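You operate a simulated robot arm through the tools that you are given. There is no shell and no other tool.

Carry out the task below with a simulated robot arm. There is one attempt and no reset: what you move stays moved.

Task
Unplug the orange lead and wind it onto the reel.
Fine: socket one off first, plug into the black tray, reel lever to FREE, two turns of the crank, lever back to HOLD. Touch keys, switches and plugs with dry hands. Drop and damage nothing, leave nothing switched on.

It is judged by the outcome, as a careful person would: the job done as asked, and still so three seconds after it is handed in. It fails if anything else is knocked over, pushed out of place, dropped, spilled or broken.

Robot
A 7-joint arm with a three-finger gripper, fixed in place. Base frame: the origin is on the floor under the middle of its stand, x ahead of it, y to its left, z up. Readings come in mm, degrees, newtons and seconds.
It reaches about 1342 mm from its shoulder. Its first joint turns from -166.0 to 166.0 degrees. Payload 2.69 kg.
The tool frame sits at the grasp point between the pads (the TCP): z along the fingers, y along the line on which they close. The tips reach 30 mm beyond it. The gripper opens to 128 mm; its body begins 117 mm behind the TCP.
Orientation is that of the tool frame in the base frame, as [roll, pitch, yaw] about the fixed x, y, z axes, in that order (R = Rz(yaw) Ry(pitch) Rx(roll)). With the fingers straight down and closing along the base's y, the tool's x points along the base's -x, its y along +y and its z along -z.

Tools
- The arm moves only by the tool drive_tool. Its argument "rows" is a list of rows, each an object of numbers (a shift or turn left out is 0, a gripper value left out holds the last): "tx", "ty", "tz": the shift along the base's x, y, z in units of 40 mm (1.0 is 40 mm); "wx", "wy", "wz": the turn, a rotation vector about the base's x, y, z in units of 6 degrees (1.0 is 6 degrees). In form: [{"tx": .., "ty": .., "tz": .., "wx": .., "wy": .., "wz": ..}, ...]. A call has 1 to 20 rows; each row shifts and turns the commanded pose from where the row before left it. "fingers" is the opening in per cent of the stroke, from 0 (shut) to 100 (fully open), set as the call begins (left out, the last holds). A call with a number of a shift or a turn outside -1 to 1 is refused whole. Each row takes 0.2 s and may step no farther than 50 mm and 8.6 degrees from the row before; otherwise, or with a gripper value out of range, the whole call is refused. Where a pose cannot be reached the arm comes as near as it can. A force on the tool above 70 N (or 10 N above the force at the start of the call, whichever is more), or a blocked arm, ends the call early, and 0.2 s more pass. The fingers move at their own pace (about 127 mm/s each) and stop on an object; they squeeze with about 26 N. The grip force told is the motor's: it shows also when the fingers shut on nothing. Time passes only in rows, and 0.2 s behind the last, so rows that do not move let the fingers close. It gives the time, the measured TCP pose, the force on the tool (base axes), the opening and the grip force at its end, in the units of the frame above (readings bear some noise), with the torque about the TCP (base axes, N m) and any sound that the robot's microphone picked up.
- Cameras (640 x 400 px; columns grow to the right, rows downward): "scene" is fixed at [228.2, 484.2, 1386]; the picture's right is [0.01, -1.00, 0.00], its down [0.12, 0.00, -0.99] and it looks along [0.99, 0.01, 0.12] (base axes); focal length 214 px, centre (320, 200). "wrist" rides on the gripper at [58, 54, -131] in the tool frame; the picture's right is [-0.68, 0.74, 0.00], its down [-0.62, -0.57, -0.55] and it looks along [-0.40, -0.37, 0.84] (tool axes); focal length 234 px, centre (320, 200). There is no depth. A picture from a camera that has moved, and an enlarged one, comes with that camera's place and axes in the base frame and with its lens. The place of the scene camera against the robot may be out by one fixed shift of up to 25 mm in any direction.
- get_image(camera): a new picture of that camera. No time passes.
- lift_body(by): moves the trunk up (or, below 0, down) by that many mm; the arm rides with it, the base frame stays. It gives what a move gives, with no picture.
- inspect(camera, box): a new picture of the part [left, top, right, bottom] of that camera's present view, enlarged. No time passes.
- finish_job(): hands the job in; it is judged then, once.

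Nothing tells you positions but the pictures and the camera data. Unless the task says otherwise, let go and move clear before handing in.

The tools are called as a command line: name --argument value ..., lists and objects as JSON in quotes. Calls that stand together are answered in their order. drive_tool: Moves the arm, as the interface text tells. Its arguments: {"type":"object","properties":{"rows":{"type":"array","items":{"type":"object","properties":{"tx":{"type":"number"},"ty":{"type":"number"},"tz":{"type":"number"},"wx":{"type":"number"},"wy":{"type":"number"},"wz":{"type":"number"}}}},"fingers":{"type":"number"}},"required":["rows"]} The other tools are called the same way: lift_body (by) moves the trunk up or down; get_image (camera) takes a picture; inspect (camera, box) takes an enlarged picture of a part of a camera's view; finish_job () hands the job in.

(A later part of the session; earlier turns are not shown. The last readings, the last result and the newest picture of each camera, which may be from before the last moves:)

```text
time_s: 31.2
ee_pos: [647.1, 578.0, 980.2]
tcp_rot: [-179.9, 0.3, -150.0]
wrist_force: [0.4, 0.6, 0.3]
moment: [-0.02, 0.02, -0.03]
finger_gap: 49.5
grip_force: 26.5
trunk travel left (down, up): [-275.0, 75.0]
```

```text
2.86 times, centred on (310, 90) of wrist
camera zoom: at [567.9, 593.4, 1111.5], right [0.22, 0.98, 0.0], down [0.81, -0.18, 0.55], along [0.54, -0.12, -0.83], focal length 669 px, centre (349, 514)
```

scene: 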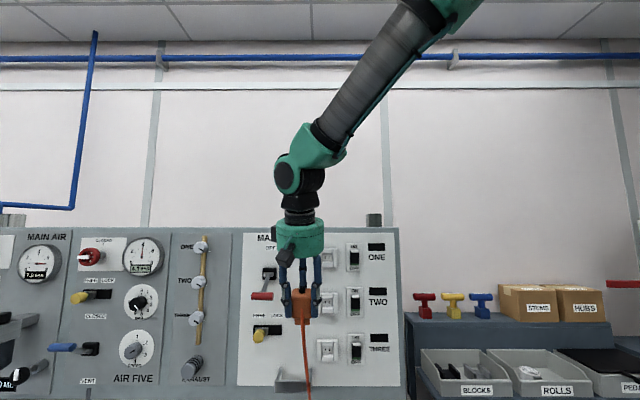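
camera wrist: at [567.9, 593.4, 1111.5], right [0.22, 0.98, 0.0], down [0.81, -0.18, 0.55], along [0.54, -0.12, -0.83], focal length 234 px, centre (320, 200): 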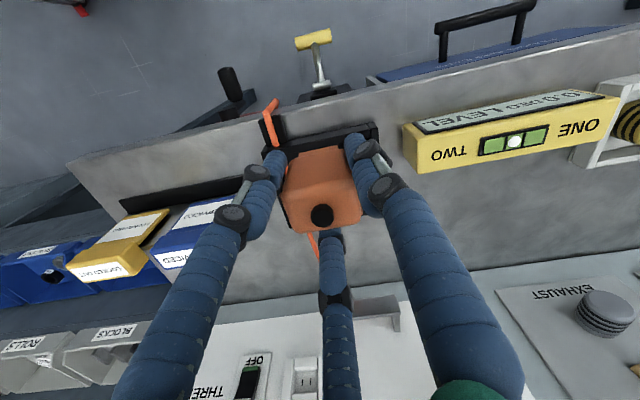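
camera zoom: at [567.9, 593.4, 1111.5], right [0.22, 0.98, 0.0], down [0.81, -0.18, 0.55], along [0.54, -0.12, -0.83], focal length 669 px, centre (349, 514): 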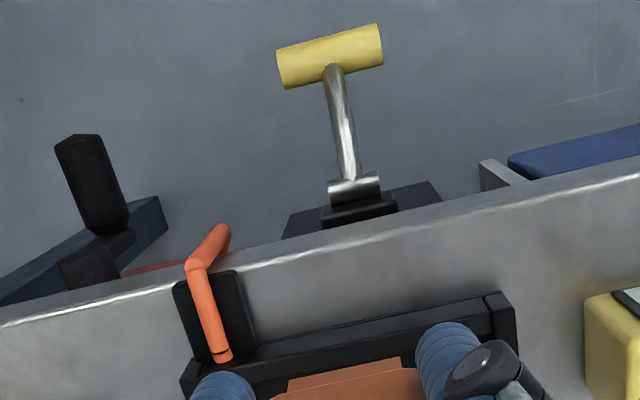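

drive_tool --rows '[{"wy": -1, "tx": 0.3}, {"wy": -1, "tx": 0.3}, {"wy": -1, "tx": 0.3}, {"wy": -1, "tx": 0.3}, {"wy": -1, "tx": 0.3}, {"wy": -1, "tx": 0.3}, {"wy": -1, "tx": 0.2}, {"wy": -0.5, "tz": -0.8}, {"tz": -0.8}]'

get_image --camera "wrist"

```text
time_s: 33.2
ee_pos: [727.3, 577.8, 914.7]
tcp_rot: [-153.1, 37.9, -140.5]
wrist_force: [-0.1, 0.2, -0.7]
moment: [-0.03, 0.06, -0.06]
finger_gap: 49.0
grip_force: 25.8
trunk travel left (down, up): [-275.0, 75.0]
```

```text
taken
camera wrist: at [576.7, 592.7, 952.7], right [0.15, 0.98, 0.15], down [0.18, -0.18, 0.97], along [0.97, -0.12, -0.21], focal length 234 px, centre (320, 200)
```

wrist: 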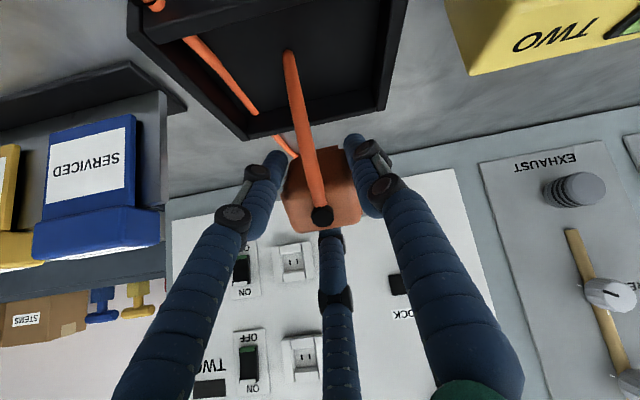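

The tray's rim comes out at about z=832, spanning x≈660–785, y≈498–645, and the plug is above its middle. I'll lower to about 15 mm above the floor, then creep down.

drive_tool --rows '[{"tx": -0.25, "tz": -0.5}, {"tz": -0.5}, {"tz": -0.35}]'

get_image --camera "wrist"

```text
time_s: 34.0
ee_pos: [716.5, 576.3, 860.8]
tcp_rot: [-153.2, 38.0, -140.5]
wrist_force: [-0.6, 0.0, -0.1]
moment: [0.01, 0.01, -0.02]
finger_gap: 49.5
grip_force: 26.2
trunk travel left (down, up): [-275.0, 75.0]
```

```text
taken
camera wrist: at [567.2, 592.8, 898.6], right [0.15, 0.98, 0.15], down [0.19, -0.18, 0.97], along [0.97, -0.12, -0.21], focal length 234 px, centre (320, 200)
```

wrist: 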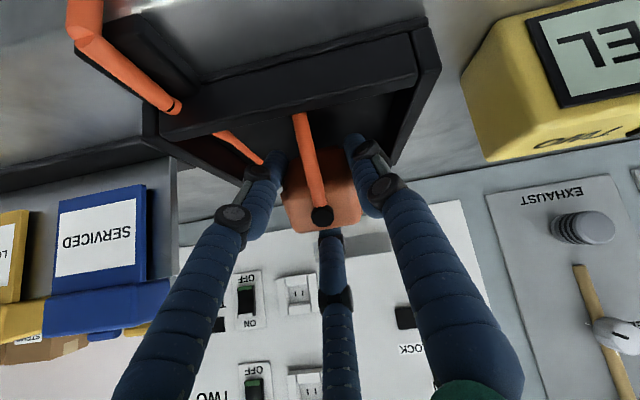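

drive_tool --rows '[{"tz": -0.1}, {"tz": -0.1}, {"tz": -0.1}]'

inspect --camera "wrist" --box '[200, 80, 440, 240]'

```text
time_s: 34.8
ee_pos: [717.5, 576.7, 853.5]
tcp_rot: [-153.1, 38.2, -140.5]
wrist_force: [-2.0, -2.9, 21.5]
moment: [-0.02, -0.91, -0.1]
finger_gap: 48.9
grip_force: 26.3
trunk travel left (down, up): [-275.0, 75.0]
```

```text
2.50 times, centred on (320, 160) of wrist
camera zoom: at [567.5, 593.1, 890.8], right [0.15, 0.98, 0.16], down [0.18, -0.18, 0.97], along [0.97, -0.12, -0.2], focal length 585 px, centre (320, 300)
```

zoom: 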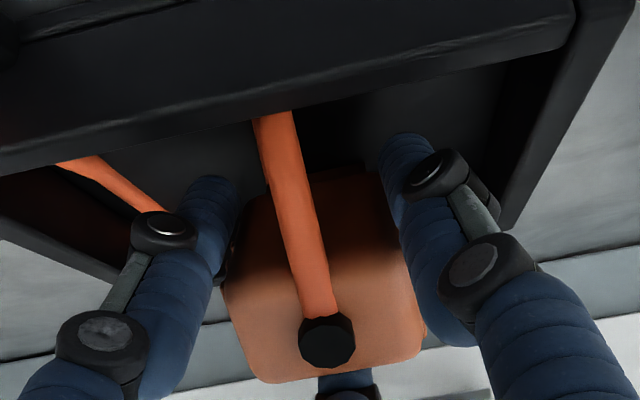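

The force and moment show the plug's pins resting on the tray floor. I'll ease up a hair and open the fingers gradually so the plug settles down gently.

drive_tool --rows '[{"tz": 0.03}, {}]' --fingers 42

drive_tool --rows '[{}, {}]' --fingers 45

get_image --camera "wrist"

```text
time_s: 35.4
ee_pos: [715.7, 575.1, 850.5]
tcp_rot: [-153.2, 37.8, -140.6]
wrist_force: [0.5, -0.5, -0.6]
moment: [0.01, 0.0, 0.01]
finger_gap: 54.8
grip_force: 25.8
trunk travel left (down, up): [-275.0, 75.0]
```

```text
time_s: 36.0
ee_pos: [715.3, 575.1, 850.1]
tcp_rot: [-153.2, 37.9, -140.5]
wrist_force: [-0.5, -0.4, 0.0]
moment: [0.01, 0.01, -0.04]
finger_gap: 58.0
grip_force: 0.4
trunk travel left (down, up): [-275.0, 75.0]
```

```text
taken
camera wrist: at [566.6, 592.2, 888.5], right [0.15, 0.98, 0.15], down [0.19, -0.18, 0.97], along [0.97, -0.12, -0.21], focal length 234 px, centre (320, 200)
```

wrist: 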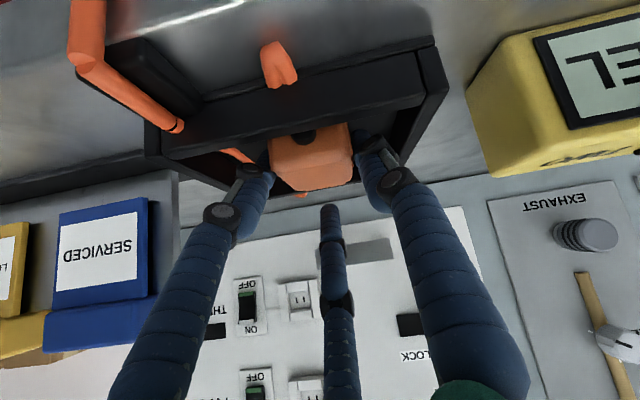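

The plug has settled flat in the tray, fingers loose around it. I'll open a bit more while backing out along the tool axis.

drive_tool --rows '[{"tz": 0.2, "tx": -0.05}, {"tx": -0.2, "tz": 0.25}, {"tx": -0.3, "tz": 0.35}, {"tx": -0.4, "tz": 0.5}, {"tx": -0.4, "tz": 0.6}]' --fingers 56

get_image --camera "wrist"

```text
time_s: 37.2
ee_pos: [662.4, 576.1, 925.8]
tcp_rot: [-153.2, 37.8, -140.6]
wrist_force: [-0.6, 0.3, -0.2]
moment: [0.05, -0.09, 0.0]
finger_gap: 71.4
grip_force: 0.2
trunk travel left (down, up): [-275.0, 75.0]
```

```text
taken
camera wrist: at [512.7, 591.8, 963.4], right [0.15, 0.98, 0.15], down [0.19, -0.18, 0.97], along [0.97, -0.12, -0.21], focal length 234 px, centre (320, 200)
```

wrist: 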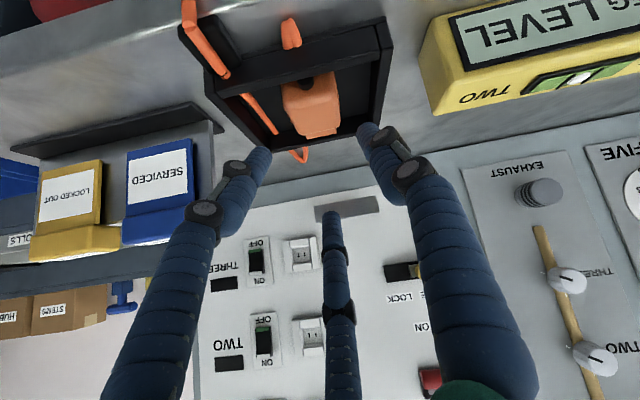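

inspect --camera "wrist" --box '[160, 0, 420, 180]'

```text
2.22 times, centred on (290, 90) of wrist
camera zoom: at [512.7, 591.8, 963.4], right [0.15, 0.98, 0.15], down [0.19, -0.18, 0.97], along [0.97, -0.12, -0.21], focal length 520 px, centre (387, 444)
```

zoom: 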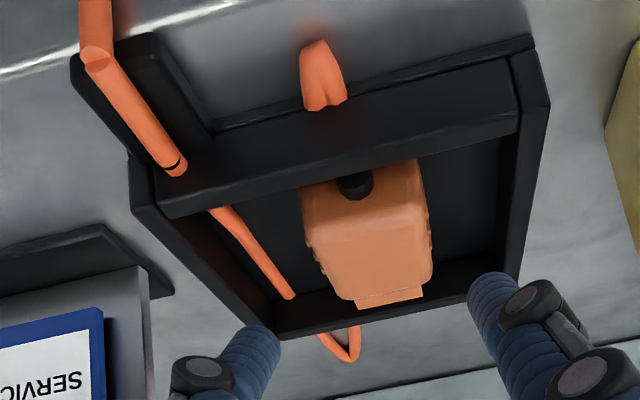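

The plug lies flat in the black tray, pins inward. Next is the reel: I'll draw the hand back in front of the bench and lower it to look at the lever and crank from the front.

drive_tool --rows '[{"tx": -0.9, "tz": 0.3}, {"tx": -0.9}, {"tx": -0.9, "ty": -0.4}, {"tx": -0.9, "ty": -0.4}, {"tx": -0.9, "ty": -0.4}, {"tz": -1}, {"tz": -1}, {"tz": -1}]' --fingers 56

get_image --camera "wrist"

```text
time_s: 39.0
ee_pos: [482.5, 528.1, 818.4]
tcp_rot: [-153.2, 37.9, -140.6]
wrist_force: [1.1, 0.0, 1.4]
moment: [-0.03, 0.07, -0.01]
finger_gap: 72.0
grip_force: 0.1
trunk travel left (down, up): [-275.0, 75.0]
```

```text
taken
camera wrist: at [333.7, 544.2, 856.2], right [0.15, 0.98, 0.15], down [0.18, -0.18, 0.97], along [0.97, -0.12, -0.21], focal length 234 px, centre (320, 200)
```

wrist: 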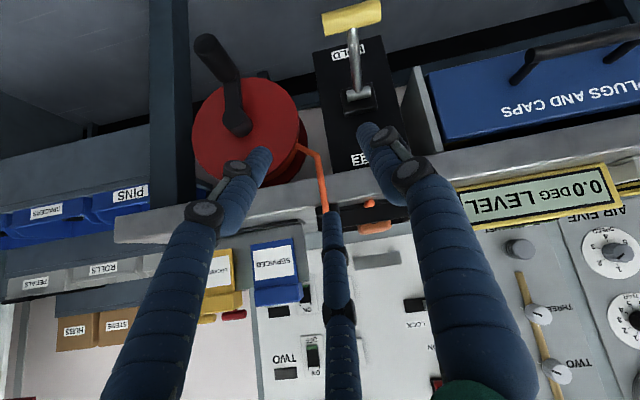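

inspect --camera "wrist" --box '[170, 0, 430, 200]'

inspect --camera "wrist" --box '[290, 0, 430, 180]'

```text
2.00 times, centred on (300, 100) of wrist
camera zoom: at [333.7, 544.2, 856.2], right [0.15, 0.98, 0.15], down [0.18, -0.18, 0.97], along [0.97, -0.12, -0.21], focal length 468 px, centre (360, 400)
```

zoom: 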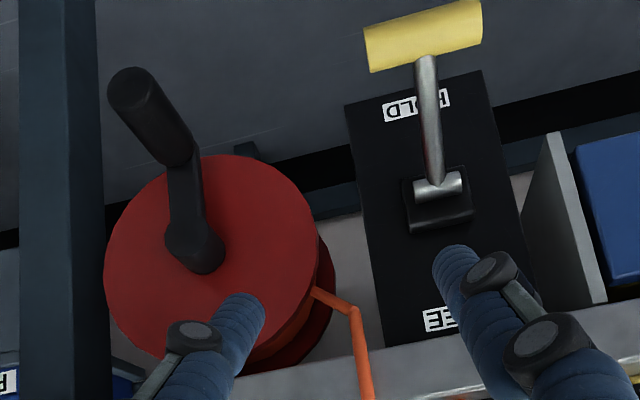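

```text
2.22 times, centred on (360, 90) of wrist
camera zoom: at [333.7, 544.2, 856.2], right [0.15, 0.98, 0.15], down [0.18, -0.18, 0.97], along [0.97, -0.12, -0.21], focal length 520 px, centre (231, 444)
```

zoom: 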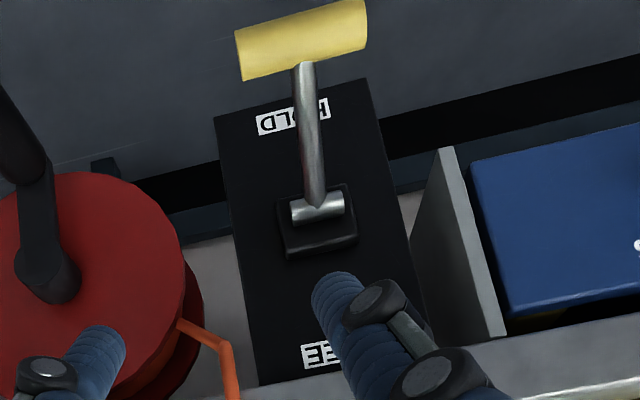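

The lever hangs down at HOLD (T-bar about (560, 584, 604), pivot about (628, 585, 653), FREE upward), and the crank knob is straight below the reel hub (hub about y=403, z=653, radius about 77 mm). I'll back off a little and lower the trunk to work comfortably at that height.

drive_tool --rows '[{"tx": -0.8}, {"tx": -0.8}]' --fingers 56

lift_body --by -120

get_image --camera "wrist"

get_image --camera "scene"

```text
time_s: 39.6
ee_pos: [417.1, 527.9, 818.9]
tcp_rot: [-153.2, 37.9, -140.5]
wrist_force: [0.5, 0.2, 0.1]
moment: [-0.01, 0.04, 0.0]
finger_gap: 72.1
grip_force: 0.0
trunk travel left (down, up): [-275.0, 75.0]
```

```text
time_s: 41.1
ee_pos: [417.4, 528.2, 699.3]
tcp_rot: [-153.1, 37.8, -140.6]
wrist_force: [0.0, -0.1, 0.3]
moment: [0.01, 0.0, -0.01]
finger_gap: 71.6
grip_force: 0.0
trunk travel left (down, up): [-155.0, 195.0]
```

```text
taken
camera wrist: at [268.8, 544.0, 736.5], right [0.15, 0.98, 0.15], down [0.19, -0.18, 0.97], along [0.97, -0.12, -0.21], focal length 234 px, centre (320, 200)
```

wrist: 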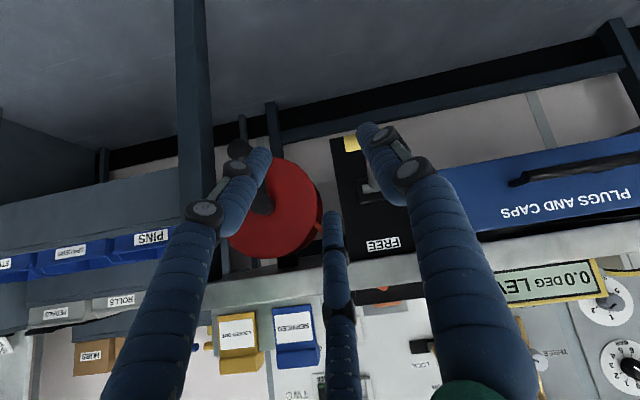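

```text
taken
```

scene: 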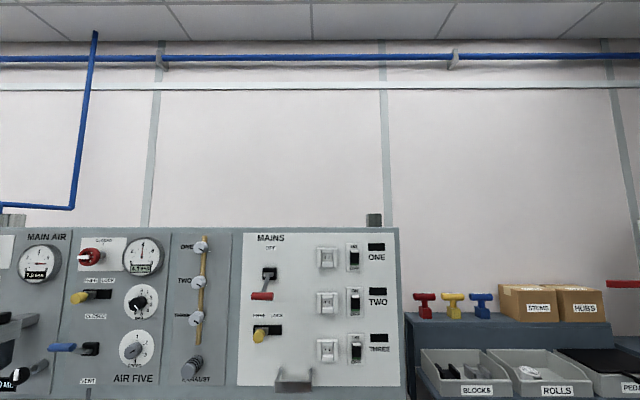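

inspect --camera "wrist" --box '[210, 110, 420, 270]'

```text
2.50 times, centred on (315, 190) of wrist
camera zoom: at [268.8, 544.0, 736.5], right [0.15, 0.98, 0.15], down [0.19, -0.18, 0.97], along [0.97, -0.12, -0.21], focal length 585 px, centre (332, 225)
```

zoom: 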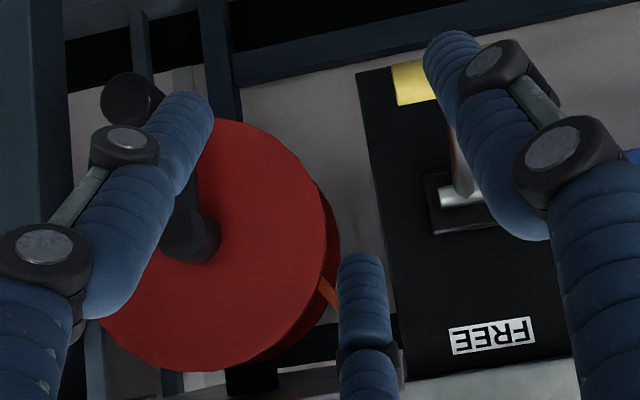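

drive_tool --rows '[{"ty": 0.4}, {"ty": 0.4}, {}, {}]' --fingers 0

get_image --camera "wrist"

inspect --camera "wrist" --box '[150, 80, 410, 260]'

```text
time_s: 42.1
ee_pos: [416.6, 559.9, 697.5]
tcp_rot: [-153.1, 37.8, -140.6]
wrist_force: [-0.1, 0.5, -0.4]
moment: [0.0, -0.01, 0.02]
finger_gap: 2.2
grip_force: 26.1
trunk travel left (down, up): [-155.0, 195.0]
```

```text
taken
camera wrist: at [267.8, 575.8, 735.0], right [0.15, 0.98, 0.15], down [0.19, -0.18, 0.97], along [0.97, -0.12, -0.21], focal length 234 px, centre (320, 200)
```

wrist: 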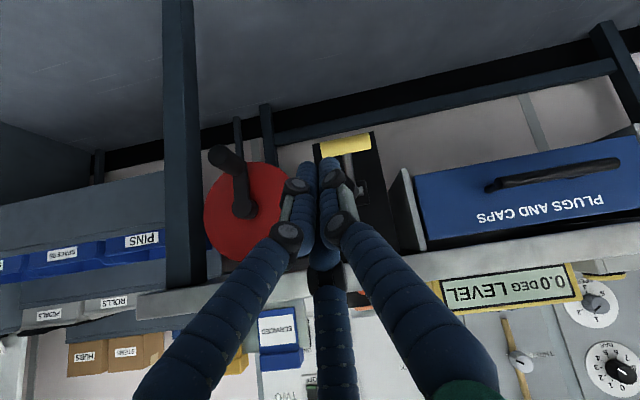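

```text
2.22 times, centred on (280, 170) of wrist
camera zoom: at [267.8, 575.8, 735.0], right [0.15, 0.98, 0.15], down [0.19, -0.18, 0.97], along [0.97, -0.12, -0.21], focal length 520 px, centre (409, 267)
```

zoom: 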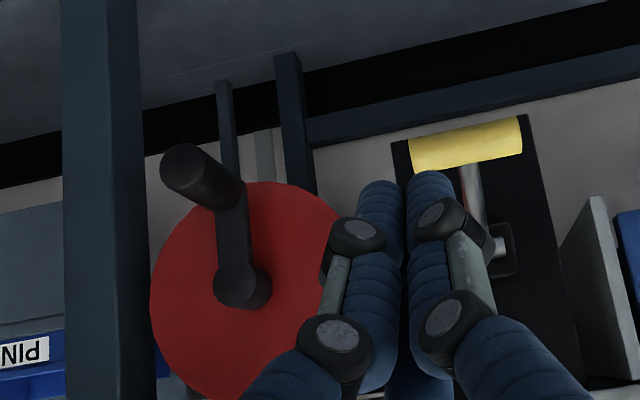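

The lever's T-bar is confirmed at about (559, 585, 604). With the fingers closed I'll go below its height, level the tool, and stop just short of the bar.

drive_tool --rows '[{"tz": -0.85, "ty": 0.2}, {"tz": -0.85, "ty": 0.2}, {"tz": -0.85, "ty": 0.2}, {"tz": -0.85}]' --fingers 0

drive_tool --rows '[{"wy": -1, "tx": 0.28}, {"wy": -1, "tx": 0.28}, {"wy": -1, "tx": 0.28}, {"wy": -1, "tx": 0.28}, {"wy": -1, "tx": 0.28}, {"wy": -1, "tx": 0.28}, {"wy": -1, "tx": 0.28}, {"wy": -0.5}]'

get_image --camera "wrist"

```text
time_s: 43.1
ee_pos: [417.7, 582.5, 561.3]
tcp_rot: [-153.2, 37.9, -140.7]
wrist_force: [-0.8, 1.4, -0.2]
moment: [-0.01, 0.07, -0.02]
finger_gap: 2.4
grip_force: 25.4
trunk travel left (down, up): [-155.0, 195.0]
```

```text
time_s: 44.9
ee_pos: [496.8, 581.6, 562.0]
tcp_rot: [-89.4, 60.0, -89.5]
wrist_force: [-1.1, -0.4, 1.4]
moment: [-0.01, 0.02, 0.0]
finger_gap: 2.0
grip_force: 26.1
trunk travel left (down, up): [-155.0, 195.0]
```

```text
taken
camera wrist: at [363.7, 599.6, 484.8], right [0.0, 0.98, 0.22], down [-0.55, -0.18, 0.81], along [0.83, -0.12, 0.54], focal length 234 px, centre (320, 200)
```

wrist: 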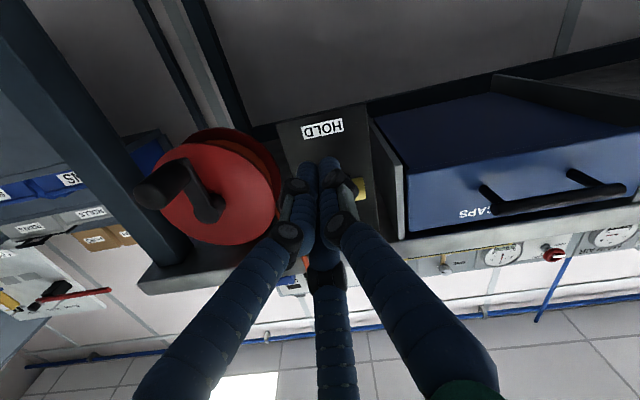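

inspect --camera "wrist" --box '[250, 100, 410, 240]'

inspect --camera "wrist" --box '[110, 100, 310, 270]'

```text
2.86 times, centred on (330, 170) of wrist
camera zoom: at [363.7, 599.6, 484.8], right [0.0, 0.98, 0.22], down [-0.55, -0.18, 0.81], along [0.83, -0.12, 0.54], focal length 669 px, centre (291, 286)
```

zoom: 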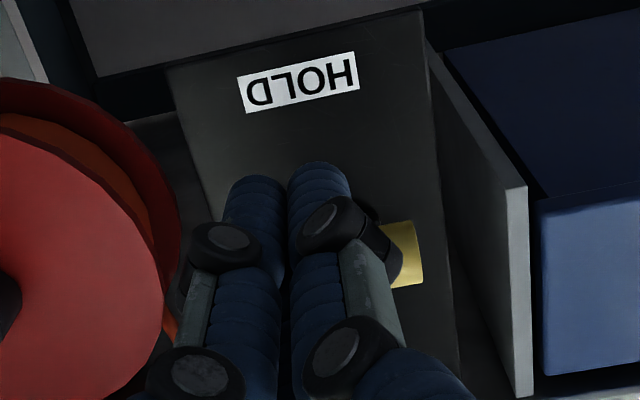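

```text
2.35 times, centred on (210, 185) of wrist
camera zoom: at [363.7, 599.6, 484.8], right [0.0, 0.98, 0.22], down [-0.55, -0.18, 0.81], along [0.83, -0.12, 0.54], focal length 551 px, centre (579, 235)
```

zoom: 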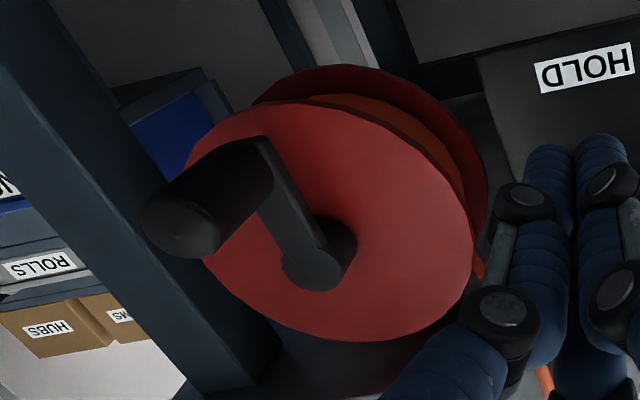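

Everything is reachable here. I'll put the fingertips under the T-bar, just to the +y side of its shaft and slightly lower for clearance.

drive_tool --rows '[{"ty": 0.5, "tz": -0.2}, {"tx": 0.6}, {"tx": 0.6}]' --fingers 0

get_image --camera "wrist"

inspect --camera "wrist" --box '[230, 80, 430, 260]'

```text
time_s: 45.7
ee_pos: [543.1, 603.3, 553.9]
tcp_rot: [-89.6, 59.9, -89.6]
wrist_force: [-0.3, 0.7, 0.3]
moment: [0.02, -0.01, -0.02]
finger_gap: 2.3
grip_force: 25.5
trunk travel left (down, up): [-155.0, 195.0]
```

```text
taken
camera wrist: at [411.8, 619.6, 476.7], right [0.0, 0.98, 0.22], down [-0.55, -0.18, 0.81], along [0.83, -0.12, 0.54], focal length 234 px, centre (320, 200)
```

wrist: 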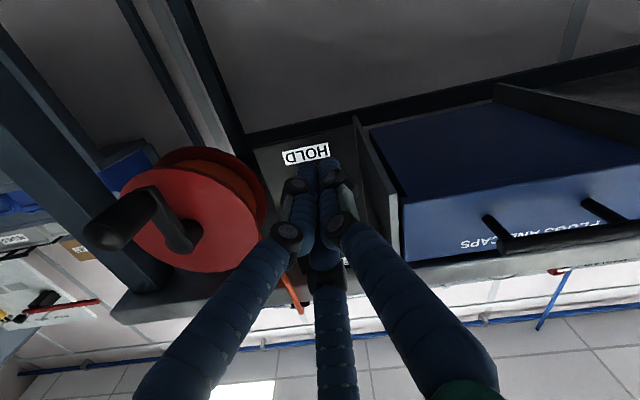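

```text
2.22 times, centred on (330, 170) of wrist
camera zoom: at [411.8, 619.6, 476.7], right [0.0, 0.98, 0.22], down [-0.55, -0.18, 0.81], along [0.83, -0.12, 0.54], focal length 520 px, centre (298, 267)
```

zoom: 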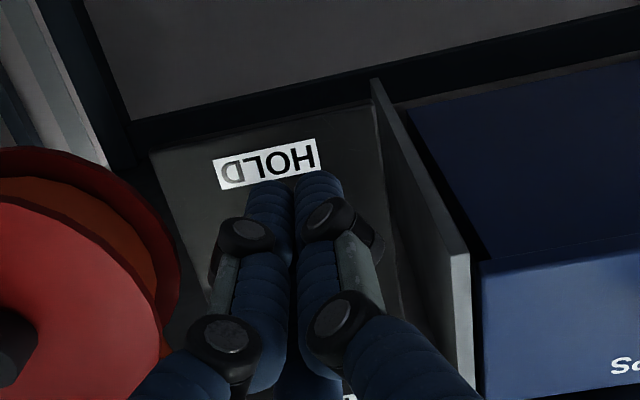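

drive_tool --rows '[{"tz": 0.15}, {"tz": 0.15}, {"tz": 0.1}]'

drive_tool --rows '[{"tz": 0.1}, {"tz": 0.1}]'

```text
time_s: 46.5
ee_pos: [544.7, 603.5, 571.0]
tcp_rot: [-89.6, 60.1, -89.7]
wrist_force: [-0.3, 0.2, -0.4]
moment: [-0.01, -0.02, 0.04]
finger_gap: 2.3
grip_force: 26.2
trunk travel left (down, up): [-155.0, 195.0]
```

```text
time_s: 47.1
ee_pos: [544.2, 602.9, 578.1]
tcp_rot: [-89.7, 59.9, -89.7]
wrist_force: [-1.2, 0.3, -1.8]
moment: [0.01, 0.02, 0.0]
finger_gap: 2.1
grip_force: 25.9
trunk travel left (down, up): [-155.0, 195.0]
```

Light contact is just showing. I'll lift along the lever's arc, watching force.

drive_tool --rows '[{"tx": -0.1, "tz": 0.19}, {"tx": -0.1, "tz": 0.19}]'

drive_tool --rows '[{"tx": -0.07, "tz": 0.21}, {"tx": -0.07, "tz": 0.21}]'

get_image --camera "wrist"

```text
time_s: 47.7
ee_pos: [536.9, 602.9, 594.6]
tcp_rot: [-89.6, 60.0, -89.6]
wrist_force: [-0.9, 0.3, -0.8]
moment: [0.02, -0.03, 0.05]
finger_gap: 2.0
grip_force: 25.5
trunk travel left (down, up): [-155.0, 195.0]
```

```text
time_s: 48.3
ee_pos: [531.5, 603.1, 611.1]
tcp_rot: [-89.4, 60.0, -89.8]
wrist_force: [0.5, 1.2, 0.4]
moment: [-0.03, 0.01, 0.04]
finger_gap: 2.2
grip_force: 26.0
trunk travel left (down, up): [-155.0, 195.0]
```

```text
taken
camera wrist: at [399.2, 619.6, 533.3], right [0.0, 0.98, 0.22], down [-0.55, -0.18, 0.81], along [0.83, -0.12, 0.54], focal length 234 px, centre (320, 200)
```

wrist: 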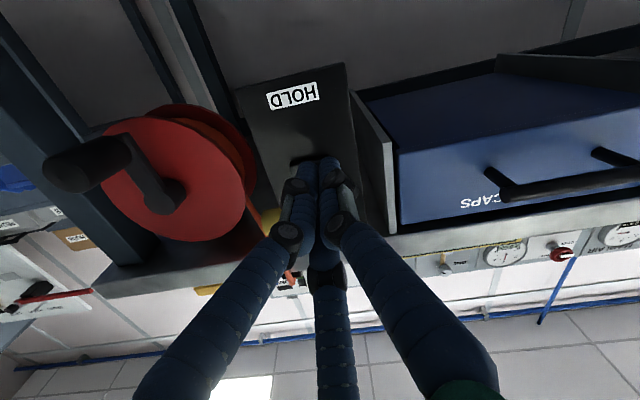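

inspect --camera "wrist" --box '[230, 120, 400, 280]'

```text
2.50 times, centred on (315, 200) of wrist
camera zoom: at [399.2, 619.6, 533.3], right [0.0, 0.98, 0.22], down [-0.55, -0.18, 0.81], along [0.83, -0.12, 0.54], focal length 585 px, centre (332, 200)
```

zoom: 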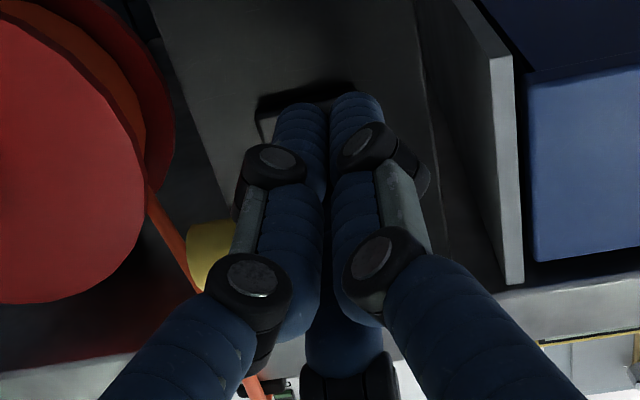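

The T-bar has risen with the fingers (now about z=637). Continuing along the arc.

drive_tool --rows '[{"tx": -0.02, "tz": 0.22}, {"tx": -0.02, "tz": 0.22}, {"tx": 0.02, "tz": 0.22}, {"tx": 0.02, "tz": 0.22}]'

drive_tool --rows '[{"tx": 0.07, "tz": 0.21}, {"tx": 0.07, "tz": 0.21}]'

inspect --camera "wrist" --box '[230, 120, 400, 280]'

```text
time_s: 49.3
ee_pos: [530.7, 603.7, 645.9]
tcp_rot: [-89.5, 60.0, -89.6]
wrist_force: [-0.3, -0.5, -0.8]
moment: [0.0, -0.02, 0.01]
finger_gap: 2.4
grip_force: 26.0
trunk travel left (down, up): [-155.0, 195.0]
```

```text
time_s: 49.9
ee_pos: [536.2, 603.1, 663.3]
tcp_rot: [-89.6, 59.9, -89.6]
wrist_force: [-0.6, 0.0, 0.4]
moment: [-0.02, 0.0, 0.0]
finger_gap: 2.1
grip_force: 26.1
trunk travel left (down, up): [-155.0, 195.0]
```

```text
2.50 times, centred on (315, 200) of wrist
camera zoom: at [404.3, 619.6, 584.7], right [0.0, 0.98, 0.22], down [-0.55, -0.18, 0.81], along [0.83, -0.12, 0.54], focal length 585 px, centre (332, 200)
```

zoom: 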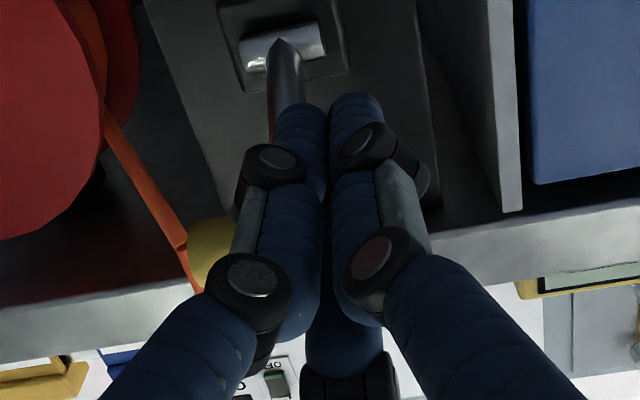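

drive_tool --rows '[{"tx": 0.1, "tz": 0.19}, {"tx": 0.11, "tz": 0.19}]'

inspect --camera "wrist" --box '[230, 120, 400, 280]'

```text
time_s: 50.5
ee_pos: [544.5, 603.1, 675.5]
tcp_rot: [-89.8, 59.9, -89.7]
wrist_force: [-3.4, 4.3, -12.1]
moment: [-0.01, 0.11, 0.03]
finger_gap: 2.2
grip_force: 26.3
trunk travel left (down, up): [-155.0, 195.0]
```

```text
2.50 times, centred on (315, 200) of wrist
camera zoom: at [412.1, 619.1, 598.7], right [0.0, 0.98, 0.21], down [-0.55, -0.18, 0.82], along [0.84, -0.12, 0.54], focal length 585 px, centre (332, 200)
```

zoom: 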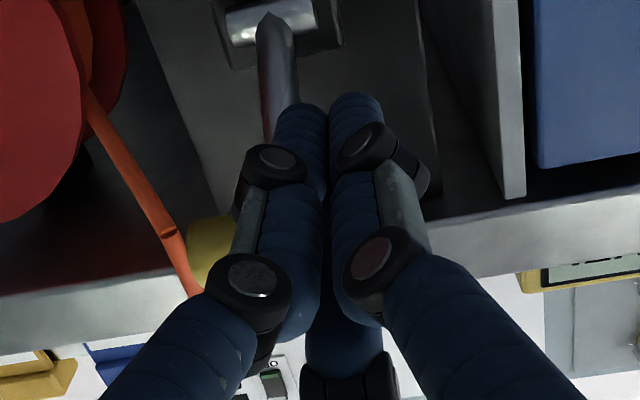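

The T-bar is at about (561, 703), the mirror of where it started, and the force is rising, so it's at its FREE stop. I'll lower off it and draw back to check it stays.

drive_tool --rows '[{"tz": -0.3}, {"tz": -0.5, "tx": -0.5}, {"tx": -1}, {"tx": -1}]'

get_image --camera "wrist"

inspect --camera "wrist" --box '[140, 80, 400, 260]'

```text
time_s: 51.5
ee_pos: [445.5, 601.8, 649.8]
tcp_rot: [-89.6, 59.9, -89.6]
wrist_force: [-0.3, 0.4, -0.4]
moment: [0.0, 0.0, 0.01]
finger_gap: 2.1
grip_force: 26.1
trunk travel left (down, up): [-155.0, 195.0]
```

```text
taken
camera wrist: at [313.7, 618.8, 572.2], right [0.0, 0.98, 0.22], down [-0.55, -0.18, 0.81], along [0.83, -0.12, 0.54], focal length 234 px, centre (320, 200)
```

wrist: 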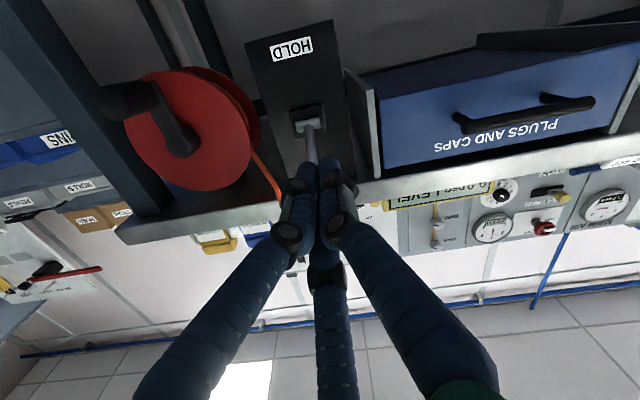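

```text
2.22 times, centred on (270, 170) of wrist
camera zoom: at [313.7, 618.8, 572.2], right [0.0, 0.98, 0.22], down [-0.55, -0.18, 0.81], along [0.83, -0.12, 0.54], focal length 520 px, centre (431, 267)
```

zoom: 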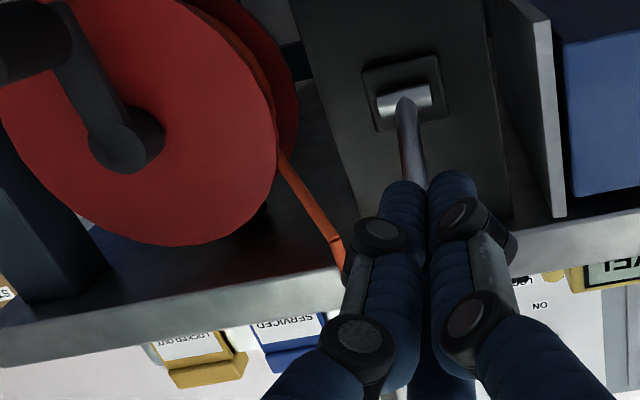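

The lever is standing up at FREE. Before cranking I need to know which way winds in, so I'll look closely at how the lead meets the drum.

inspect --camera "wrist" --box '[190, 60, 310, 220]'

inspect --camera "wrist" --box '[100, 50, 220, 210]'

```text
2.50 times, centred on (250, 140) of wrist
camera zoom: at [313.7, 618.8, 572.2], right [0.0, 0.98, 0.22], down [-0.55, -0.18, 0.81], along [0.83, -0.12, 0.54], focal length 585 px, centre (495, 350)
```

zoom: 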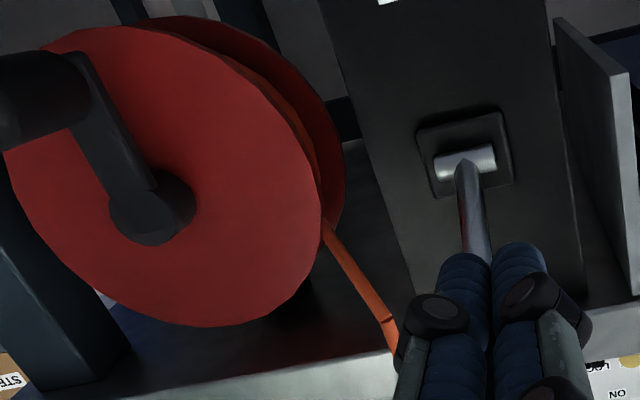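

```text
2.50 times, centred on (160, 130) of wrist
camera zoom: at [313.7, 618.8, 572.2], right [0.0, 0.98, 0.22], down [-0.55, -0.18, 0.81], along [0.83, -0.12, 0.54], focal length 585 px, centre (720, 375)
```

zoom: 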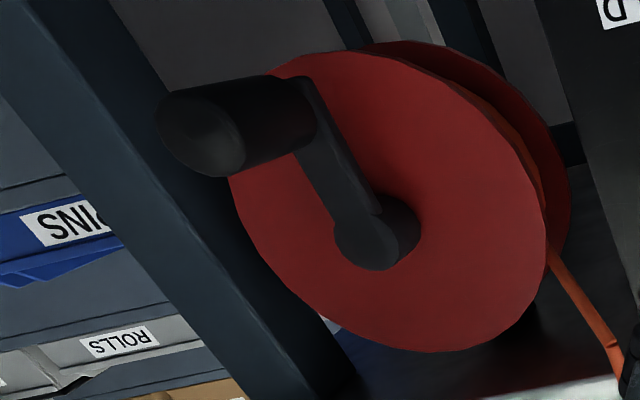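

The lead runs to the drum's left (+y) side. I'll move in front of the crank knob, still short of it, to measure it more exactly.

drive_tool --rows '[{"ty": -1, "tz": -0.36}, {"ty": -1, "tz": -0.36}, {"ty": -1, "tz": -0.36}, {"ty": -1, "tz": -0.36}, {"ty": -1, "tz": -0.36}]' --fingers 70

get_image --camera "wrist"

inspect --camera "wrist" --box '[220, 60, 420, 260]'

```text
time_s: 52.7
ee_pos: [444.0, 403.6, 572.2]
tcp_rot: [-89.5, 60.0, -89.5]
wrist_force: [0.7, 0.8, -0.4]
moment: [0.0, 0.01, -0.07]
finger_gap: 89.6
grip_force: 0.0
trunk travel left (down, up): [-155.0, 195.0]
```

```text
taken
camera wrist: at [311.1, 419.5, 495.2], right [0.0, 0.98, 0.22], down [-0.55, -0.18, 0.81], along [0.83, -0.12, 0.54], focal length 234 px, centre (320, 200)
```

wrist: 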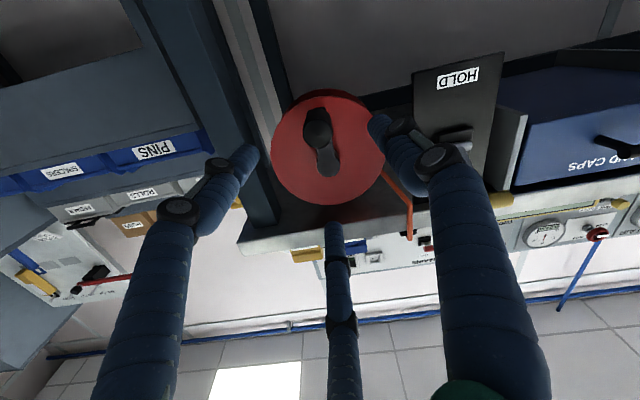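

```text
2.00 times, centred on (320, 160) of wrist
camera zoom: at [311.1, 419.5, 495.2], right [0.0, 0.98, 0.22], down [-0.55, -0.18, 0.81], along [0.83, -0.12, 0.54], focal length 468 px, centre (320, 280)
```

zoom: 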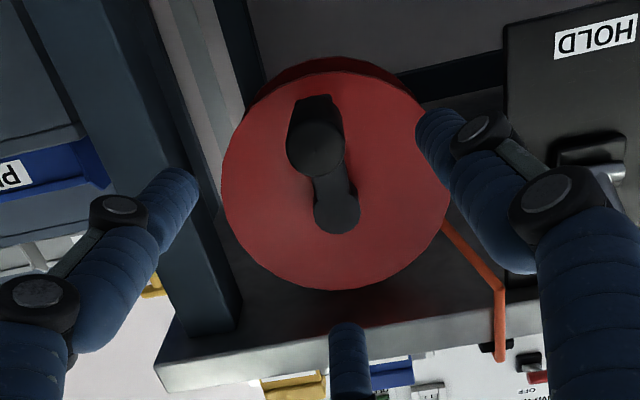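

This frontal view puts the hub at about (y=399, z=647.5) and the knob at (399, 578), so the crank radius is about 70 mm. The lead meets the drum at its lower left, so winding in means the left side goes down (counter-clockwise from the robot). I'll slide the open fingers over the knob.

drive_tool --rows '[{"tx": 0.9, "ty": -0.1, "tz": 0.13}, {"tx": 0.9}, {"tx": 0.9}, {"tx": 0.6}]' --fingers 65

get_image --camera "wrist"

```text
time_s: 53.7
ee_pos: [576.8, 399.6, 577.9]
tcp_rot: [-89.3, 60.0, -89.6]
wrist_force: [-0.2, -0.6, -0.3]
moment: [-0.01, -0.01, -0.02]
finger_gap: 83.5
grip_force: 0.1
trunk travel left (down, up): [-155.0, 195.0]
```

```text
taken
camera wrist: at [444.1, 416.5, 501.1], right [0.0, 0.98, 0.22], down [-0.55, -0.18, 0.81], along [0.83, -0.12, 0.54], focal length 234 px, centre (320, 200)
```

wrist: 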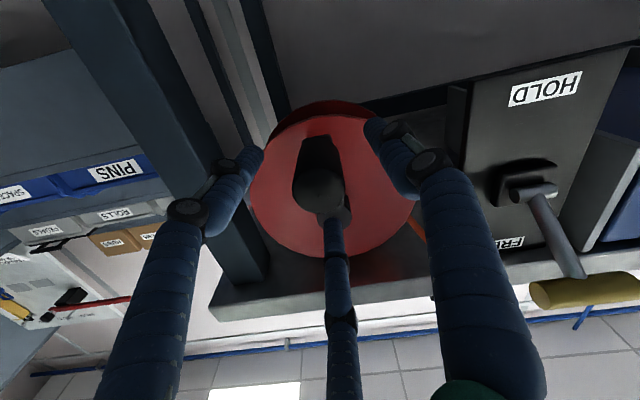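

The knob is centred between the fingers. I'll close to a loose cage around it.

drive_tool --rows '[{}, {}, {}]' --fingers 30

inspect --camera "wrist" --box '[220, 80, 440, 260]'

```text
time_s: 54.5
ee_pos: [576.1, 399.6, 579.2]
tcp_rot: [-89.6, 59.9, -89.7]
wrist_force: [-0.2, -0.2, -0.1]
moment: [0.02, -0.01, 0.02]
finger_gap: 38.4
grip_force: 0.0
trunk travel left (down, up): [-155.0, 195.0]
```

```text
2.22 times, centred on (330, 170) of wrist
camera zoom: at [443.9, 416.4, 501.0], right [0.0, 0.98, 0.22], down [-0.55, -0.18, 0.81], along [0.83, -0.12, 0.54], focal length 520 px, centre (298, 267)
```

zoom: 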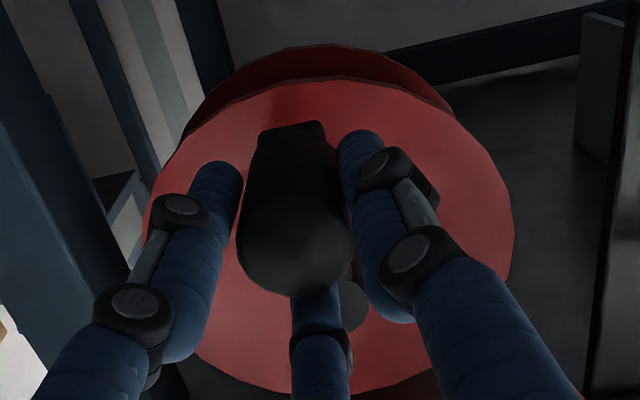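

drive_tool --rows '[{}, {}]' --fingers 0

```text
time_s: 55.1
ee_pos: [575.4, 400.6, 578.6]
tcp_rot: [-89.6, 60.0, -89.7]
wrist_force: [1.5, 1.2, -3.1]
moment: [-0.02, 0.01, 0.01]
finger_gap: 35.3
grip_force: 45.4
trunk travel left (down, up): [-155.0, 195.0]
```

The knob is about 35 mm across where I grip it. I'll loosen to a small clearance and start the first 30° of winding, checking forces.

drive_tool --rows '[{"ty": -0.3, "tz": 0.026}, {"ty": -0.29, "tz": 0.078}, {"ty": -0.272, "tz": 0.127}]' --fingers 31

get_image --camera "wrist"

```text
time_s: 55.9
ee_pos: [578.8, 379.8, 586.7]
tcp_rot: [-89.6, 60.3, -88.9]
wrist_force: [-10.4, 44.7, -25.6]
moment: [0.03, 0.2, 1.61]
finger_gap: 77.8
grip_force: 26.4
trunk travel left (down, up): [-155.0, 195.0]
stopped in row 3: the force on the tool passed its limit at 73 N (the readings are from after the stop); the commanded pose is now the measured one
```

```text
taken
camera wrist: at [446.2, 394.8, 509.8], right [-0.01, 0.97, 0.22], down [-0.55, -0.19, 0.81], along [0.84, -0.11, 0.54], focal length 234 px, centre (320, 200)
```

wrist: 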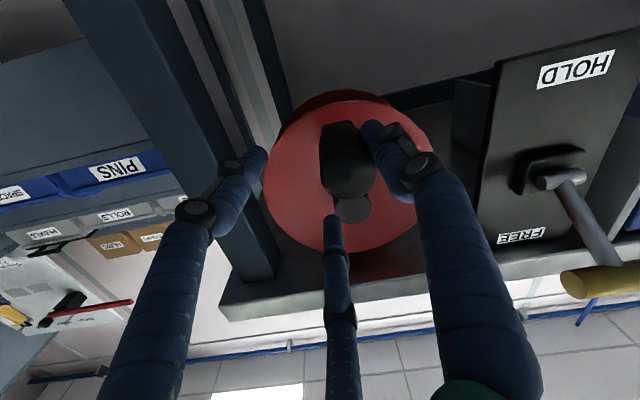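

The crank did not turn; the finger was pushed open with about 45 N, so it's locked in that direction or altogether. I'll go back to unload it at once and check before trying anything else.

drive_tool --rows '[{"ty": 0.25, "tz": -0.1}, {"ty": 0.26, "tz": -0.1}, {}]' --fingers 40

get_image --camera "wrist"

inspect --camera "wrist" --box '[460, 60, 640, 320]'

inspect --camera "wrist" --box '[230, 80, 460, 260]'

```text
time_s: 56.7
ee_pos: [578.2, 393.0, 578.3]
tcp_rot: [-89.5, 60.2, -89.4]
wrist_force: [0.6, -0.7, 0.4]
moment: [-0.02, 0.0, 0.02]
finger_gap: 51.0
grip_force: 0.0
trunk travel left (down, up): [-155.0, 195.0]
```

```text
taken
camera wrist: at [446.1, 409.7, 501.4], right [0.0, 0.98, 0.22], down [-0.55, -0.19, 0.81], along [0.83, -0.12, 0.54], focal length 234 px, centre (320, 200)
```

wrist: 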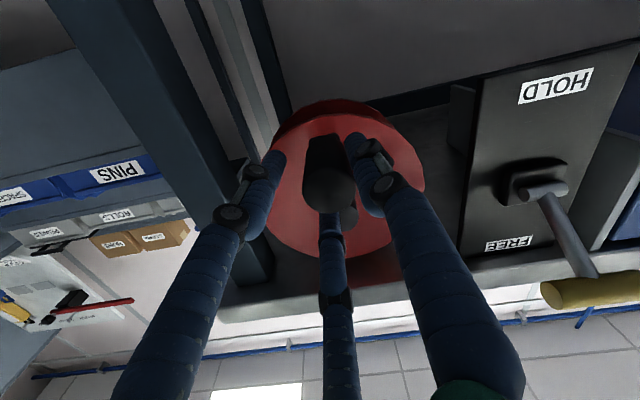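

```text
1.54 times, centred on (550, 190) of wrist
camera zoom: at [446.1, 409.7, 501.4], right [0.0, 0.98, 0.22], down [-0.55, -0.19, 0.81], along [0.83, -0.12, 0.54], focal length 360 px, centre (-34, 215)
```

zoom: 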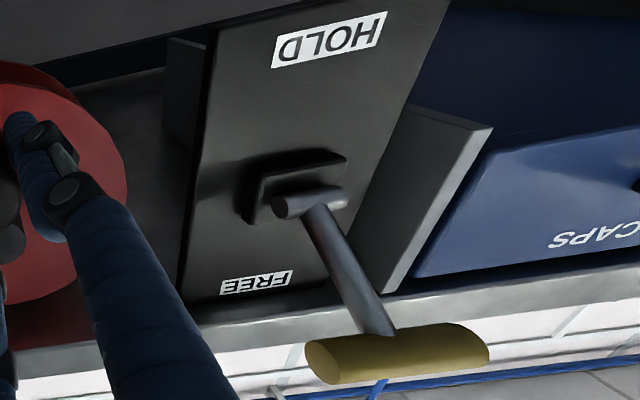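

```text
2.22 times, centred on (345, 170) of wrist
camera zoom: at [446.1, 409.7, 501.4], right [0.0, 0.98, 0.22], down [-0.55, -0.19, 0.81], along [0.83, -0.12, 0.54], focal length 520 px, centre (264, 267)
```

zoom: 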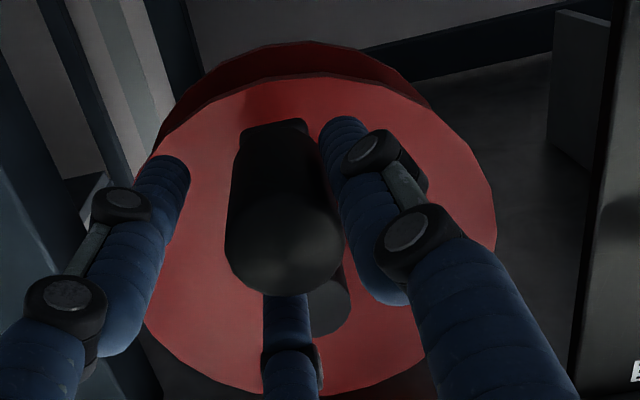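

The lever still stands at FREE (+33° by my measure). I'll re-centre on the knob and try the other direction very gently, checking force after a few millimetres.

drive_tool --rows '[{"ty": 0.18}, {}]' --fingers 31

drive_tool --rows '[{"ty": 0.1}, {"ty": 0.1}]'

```text
time_s: 57.3
ee_pos: [577.5, 400.9, 578.4]
tcp_rot: [-89.7, 60.3, -89.4]
wrist_force: [0.6, 0.1, 0.0]
moment: [0.0, 0.03, -0.02]
finger_gap: 39.7
grip_force: 0.0
trunk travel left (down, up): [-155.0, 195.0]
```

```text
time_s: 57.9
ee_pos: [577.3, 407.3, 578.8]
tcp_rot: [-89.7, 60.2, -89.4]
wrist_force: [0.2, -1.3, 0.0]
moment: [-0.01, 0.08, -0.03]
finger_gap: 40.5
grip_force: 0.7
trunk travel left (down, up): [-155.0, 195.0]
```

drive_tool --rows '[{"ty": 0.12, "tz": 0.02}, {"ty": 0.12, "tz": 0.03}]'

get_image --camera "wrist"

```text
time_s: 58.5
ee_pos: [578.7, 418.0, 581.0]
tcp_rot: [-89.7, 60.2, -89.4]
wrist_force: [-0.4, -1.4, -0.8]
moment: [0.0, -0.02, -0.02]
finger_gap: 40.3
grip_force: 0.3
trunk travel left (down, up): [-155.0, 195.0]
```

```text
taken
camera wrist: at [446.3, 434.2, 503.7], right [-0.01, 0.98, 0.22], down [-0.55, -0.19, 0.81], along [0.83, -0.12, 0.54], focal length 234 px, centre (320, 200)
```

wrist: 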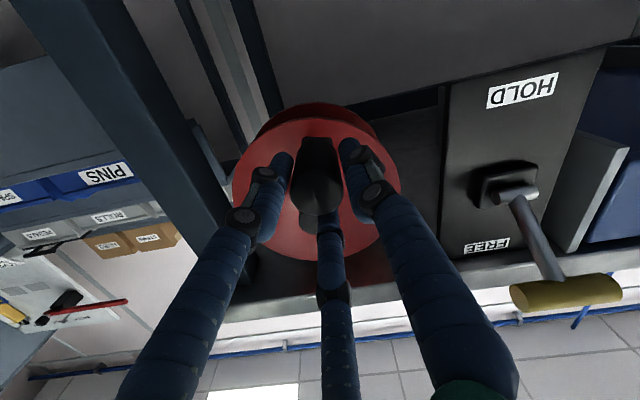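

The crank turns freely this way (clockwise from the robot) with about 1 N, so the other way is simply blocked by the ratchet. I'll go on to about 45° and then check what the lead does.

drive_tool --rows '[{"ty": 0.2825, "tz": 0.1025}, {"ty": 0.26, "tz": 0.15}, {"ty": 0.23, "tz": 0.1925}]'

get_image --camera "wrist"

```text
time_s: 59.3
ee_pos: [578.8, 450.5, 598.5]
tcp_rot: [-89.6, 60.1, -89.4]
wrist_force: [0.2, -1.0, -0.3]
moment: [0.0, 0.02, 0.01]
finger_gap: 40.0
grip_force: 0.4
trunk travel left (down, up): [-155.0, 195.0]
```

```text
taken
camera wrist: at [446.4, 465.8, 521.8], right [-0.01, 0.98, 0.22], down [-0.55, -0.19, 0.81], along [0.83, -0.12, 0.54], focal length 234 px, centre (320, 200)
```

wrist: 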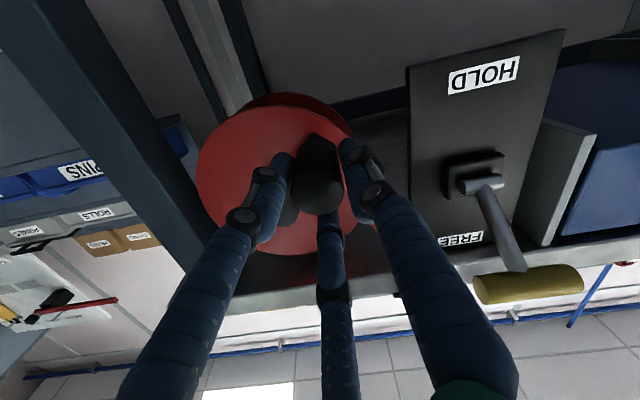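

Forces stay near zero, so the circle estimate is good. Continuing to the quarter and half turn with force checks.

drive_tool --rows '[{"ty": 0.275, "tz": 0.3575}, {"ty": 0.17, "tz": 0.415}, {"ty": 0.06, "tz": 0.4475}]'

drive_tool --rows '[{"ty": -0.06, "tz": 0.4475}, {"ty": -0.17, "tz": 0.415}, {"ty": -0.275, "tz": 0.3575}]'

get_image --camera "wrist"

```text
time_s: 60.1
ee_pos: [577.6, 469.3, 647.5]
tcp_rot: [-89.6, 60.2, -89.4]
wrist_force: [0.3, -4.1, 0.4]
moment: [-0.05, -0.13, -0.12]
finger_gap: 41.9
grip_force: 1.7
trunk travel left (down, up): [-155.0, 195.0]
```

```text
time_s: 60.9
ee_pos: [576.9, 449.7, 694.9]
tcp_rot: [-89.5, 60.2, -89.4]
wrist_force: [0.3, 0.2, -0.5]
moment: [0.01, 0.01, 0.03]
finger_gap: 39.6
grip_force: 0.0
trunk travel left (down, up): [-155.0, 195.0]
```

```text
taken
camera wrist: at [446.3, 465.6, 618.7], right [-0.01, 0.98, 0.22], down [-0.55, -0.19, 0.81], along [0.83, -0.12, 0.54], focal length 234 px, centre (320, 200)
```

wrist: 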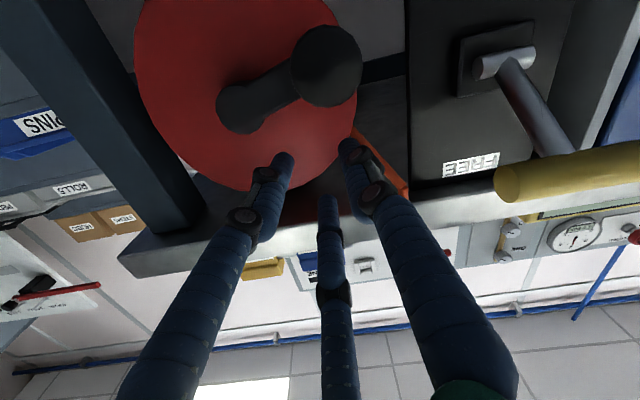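

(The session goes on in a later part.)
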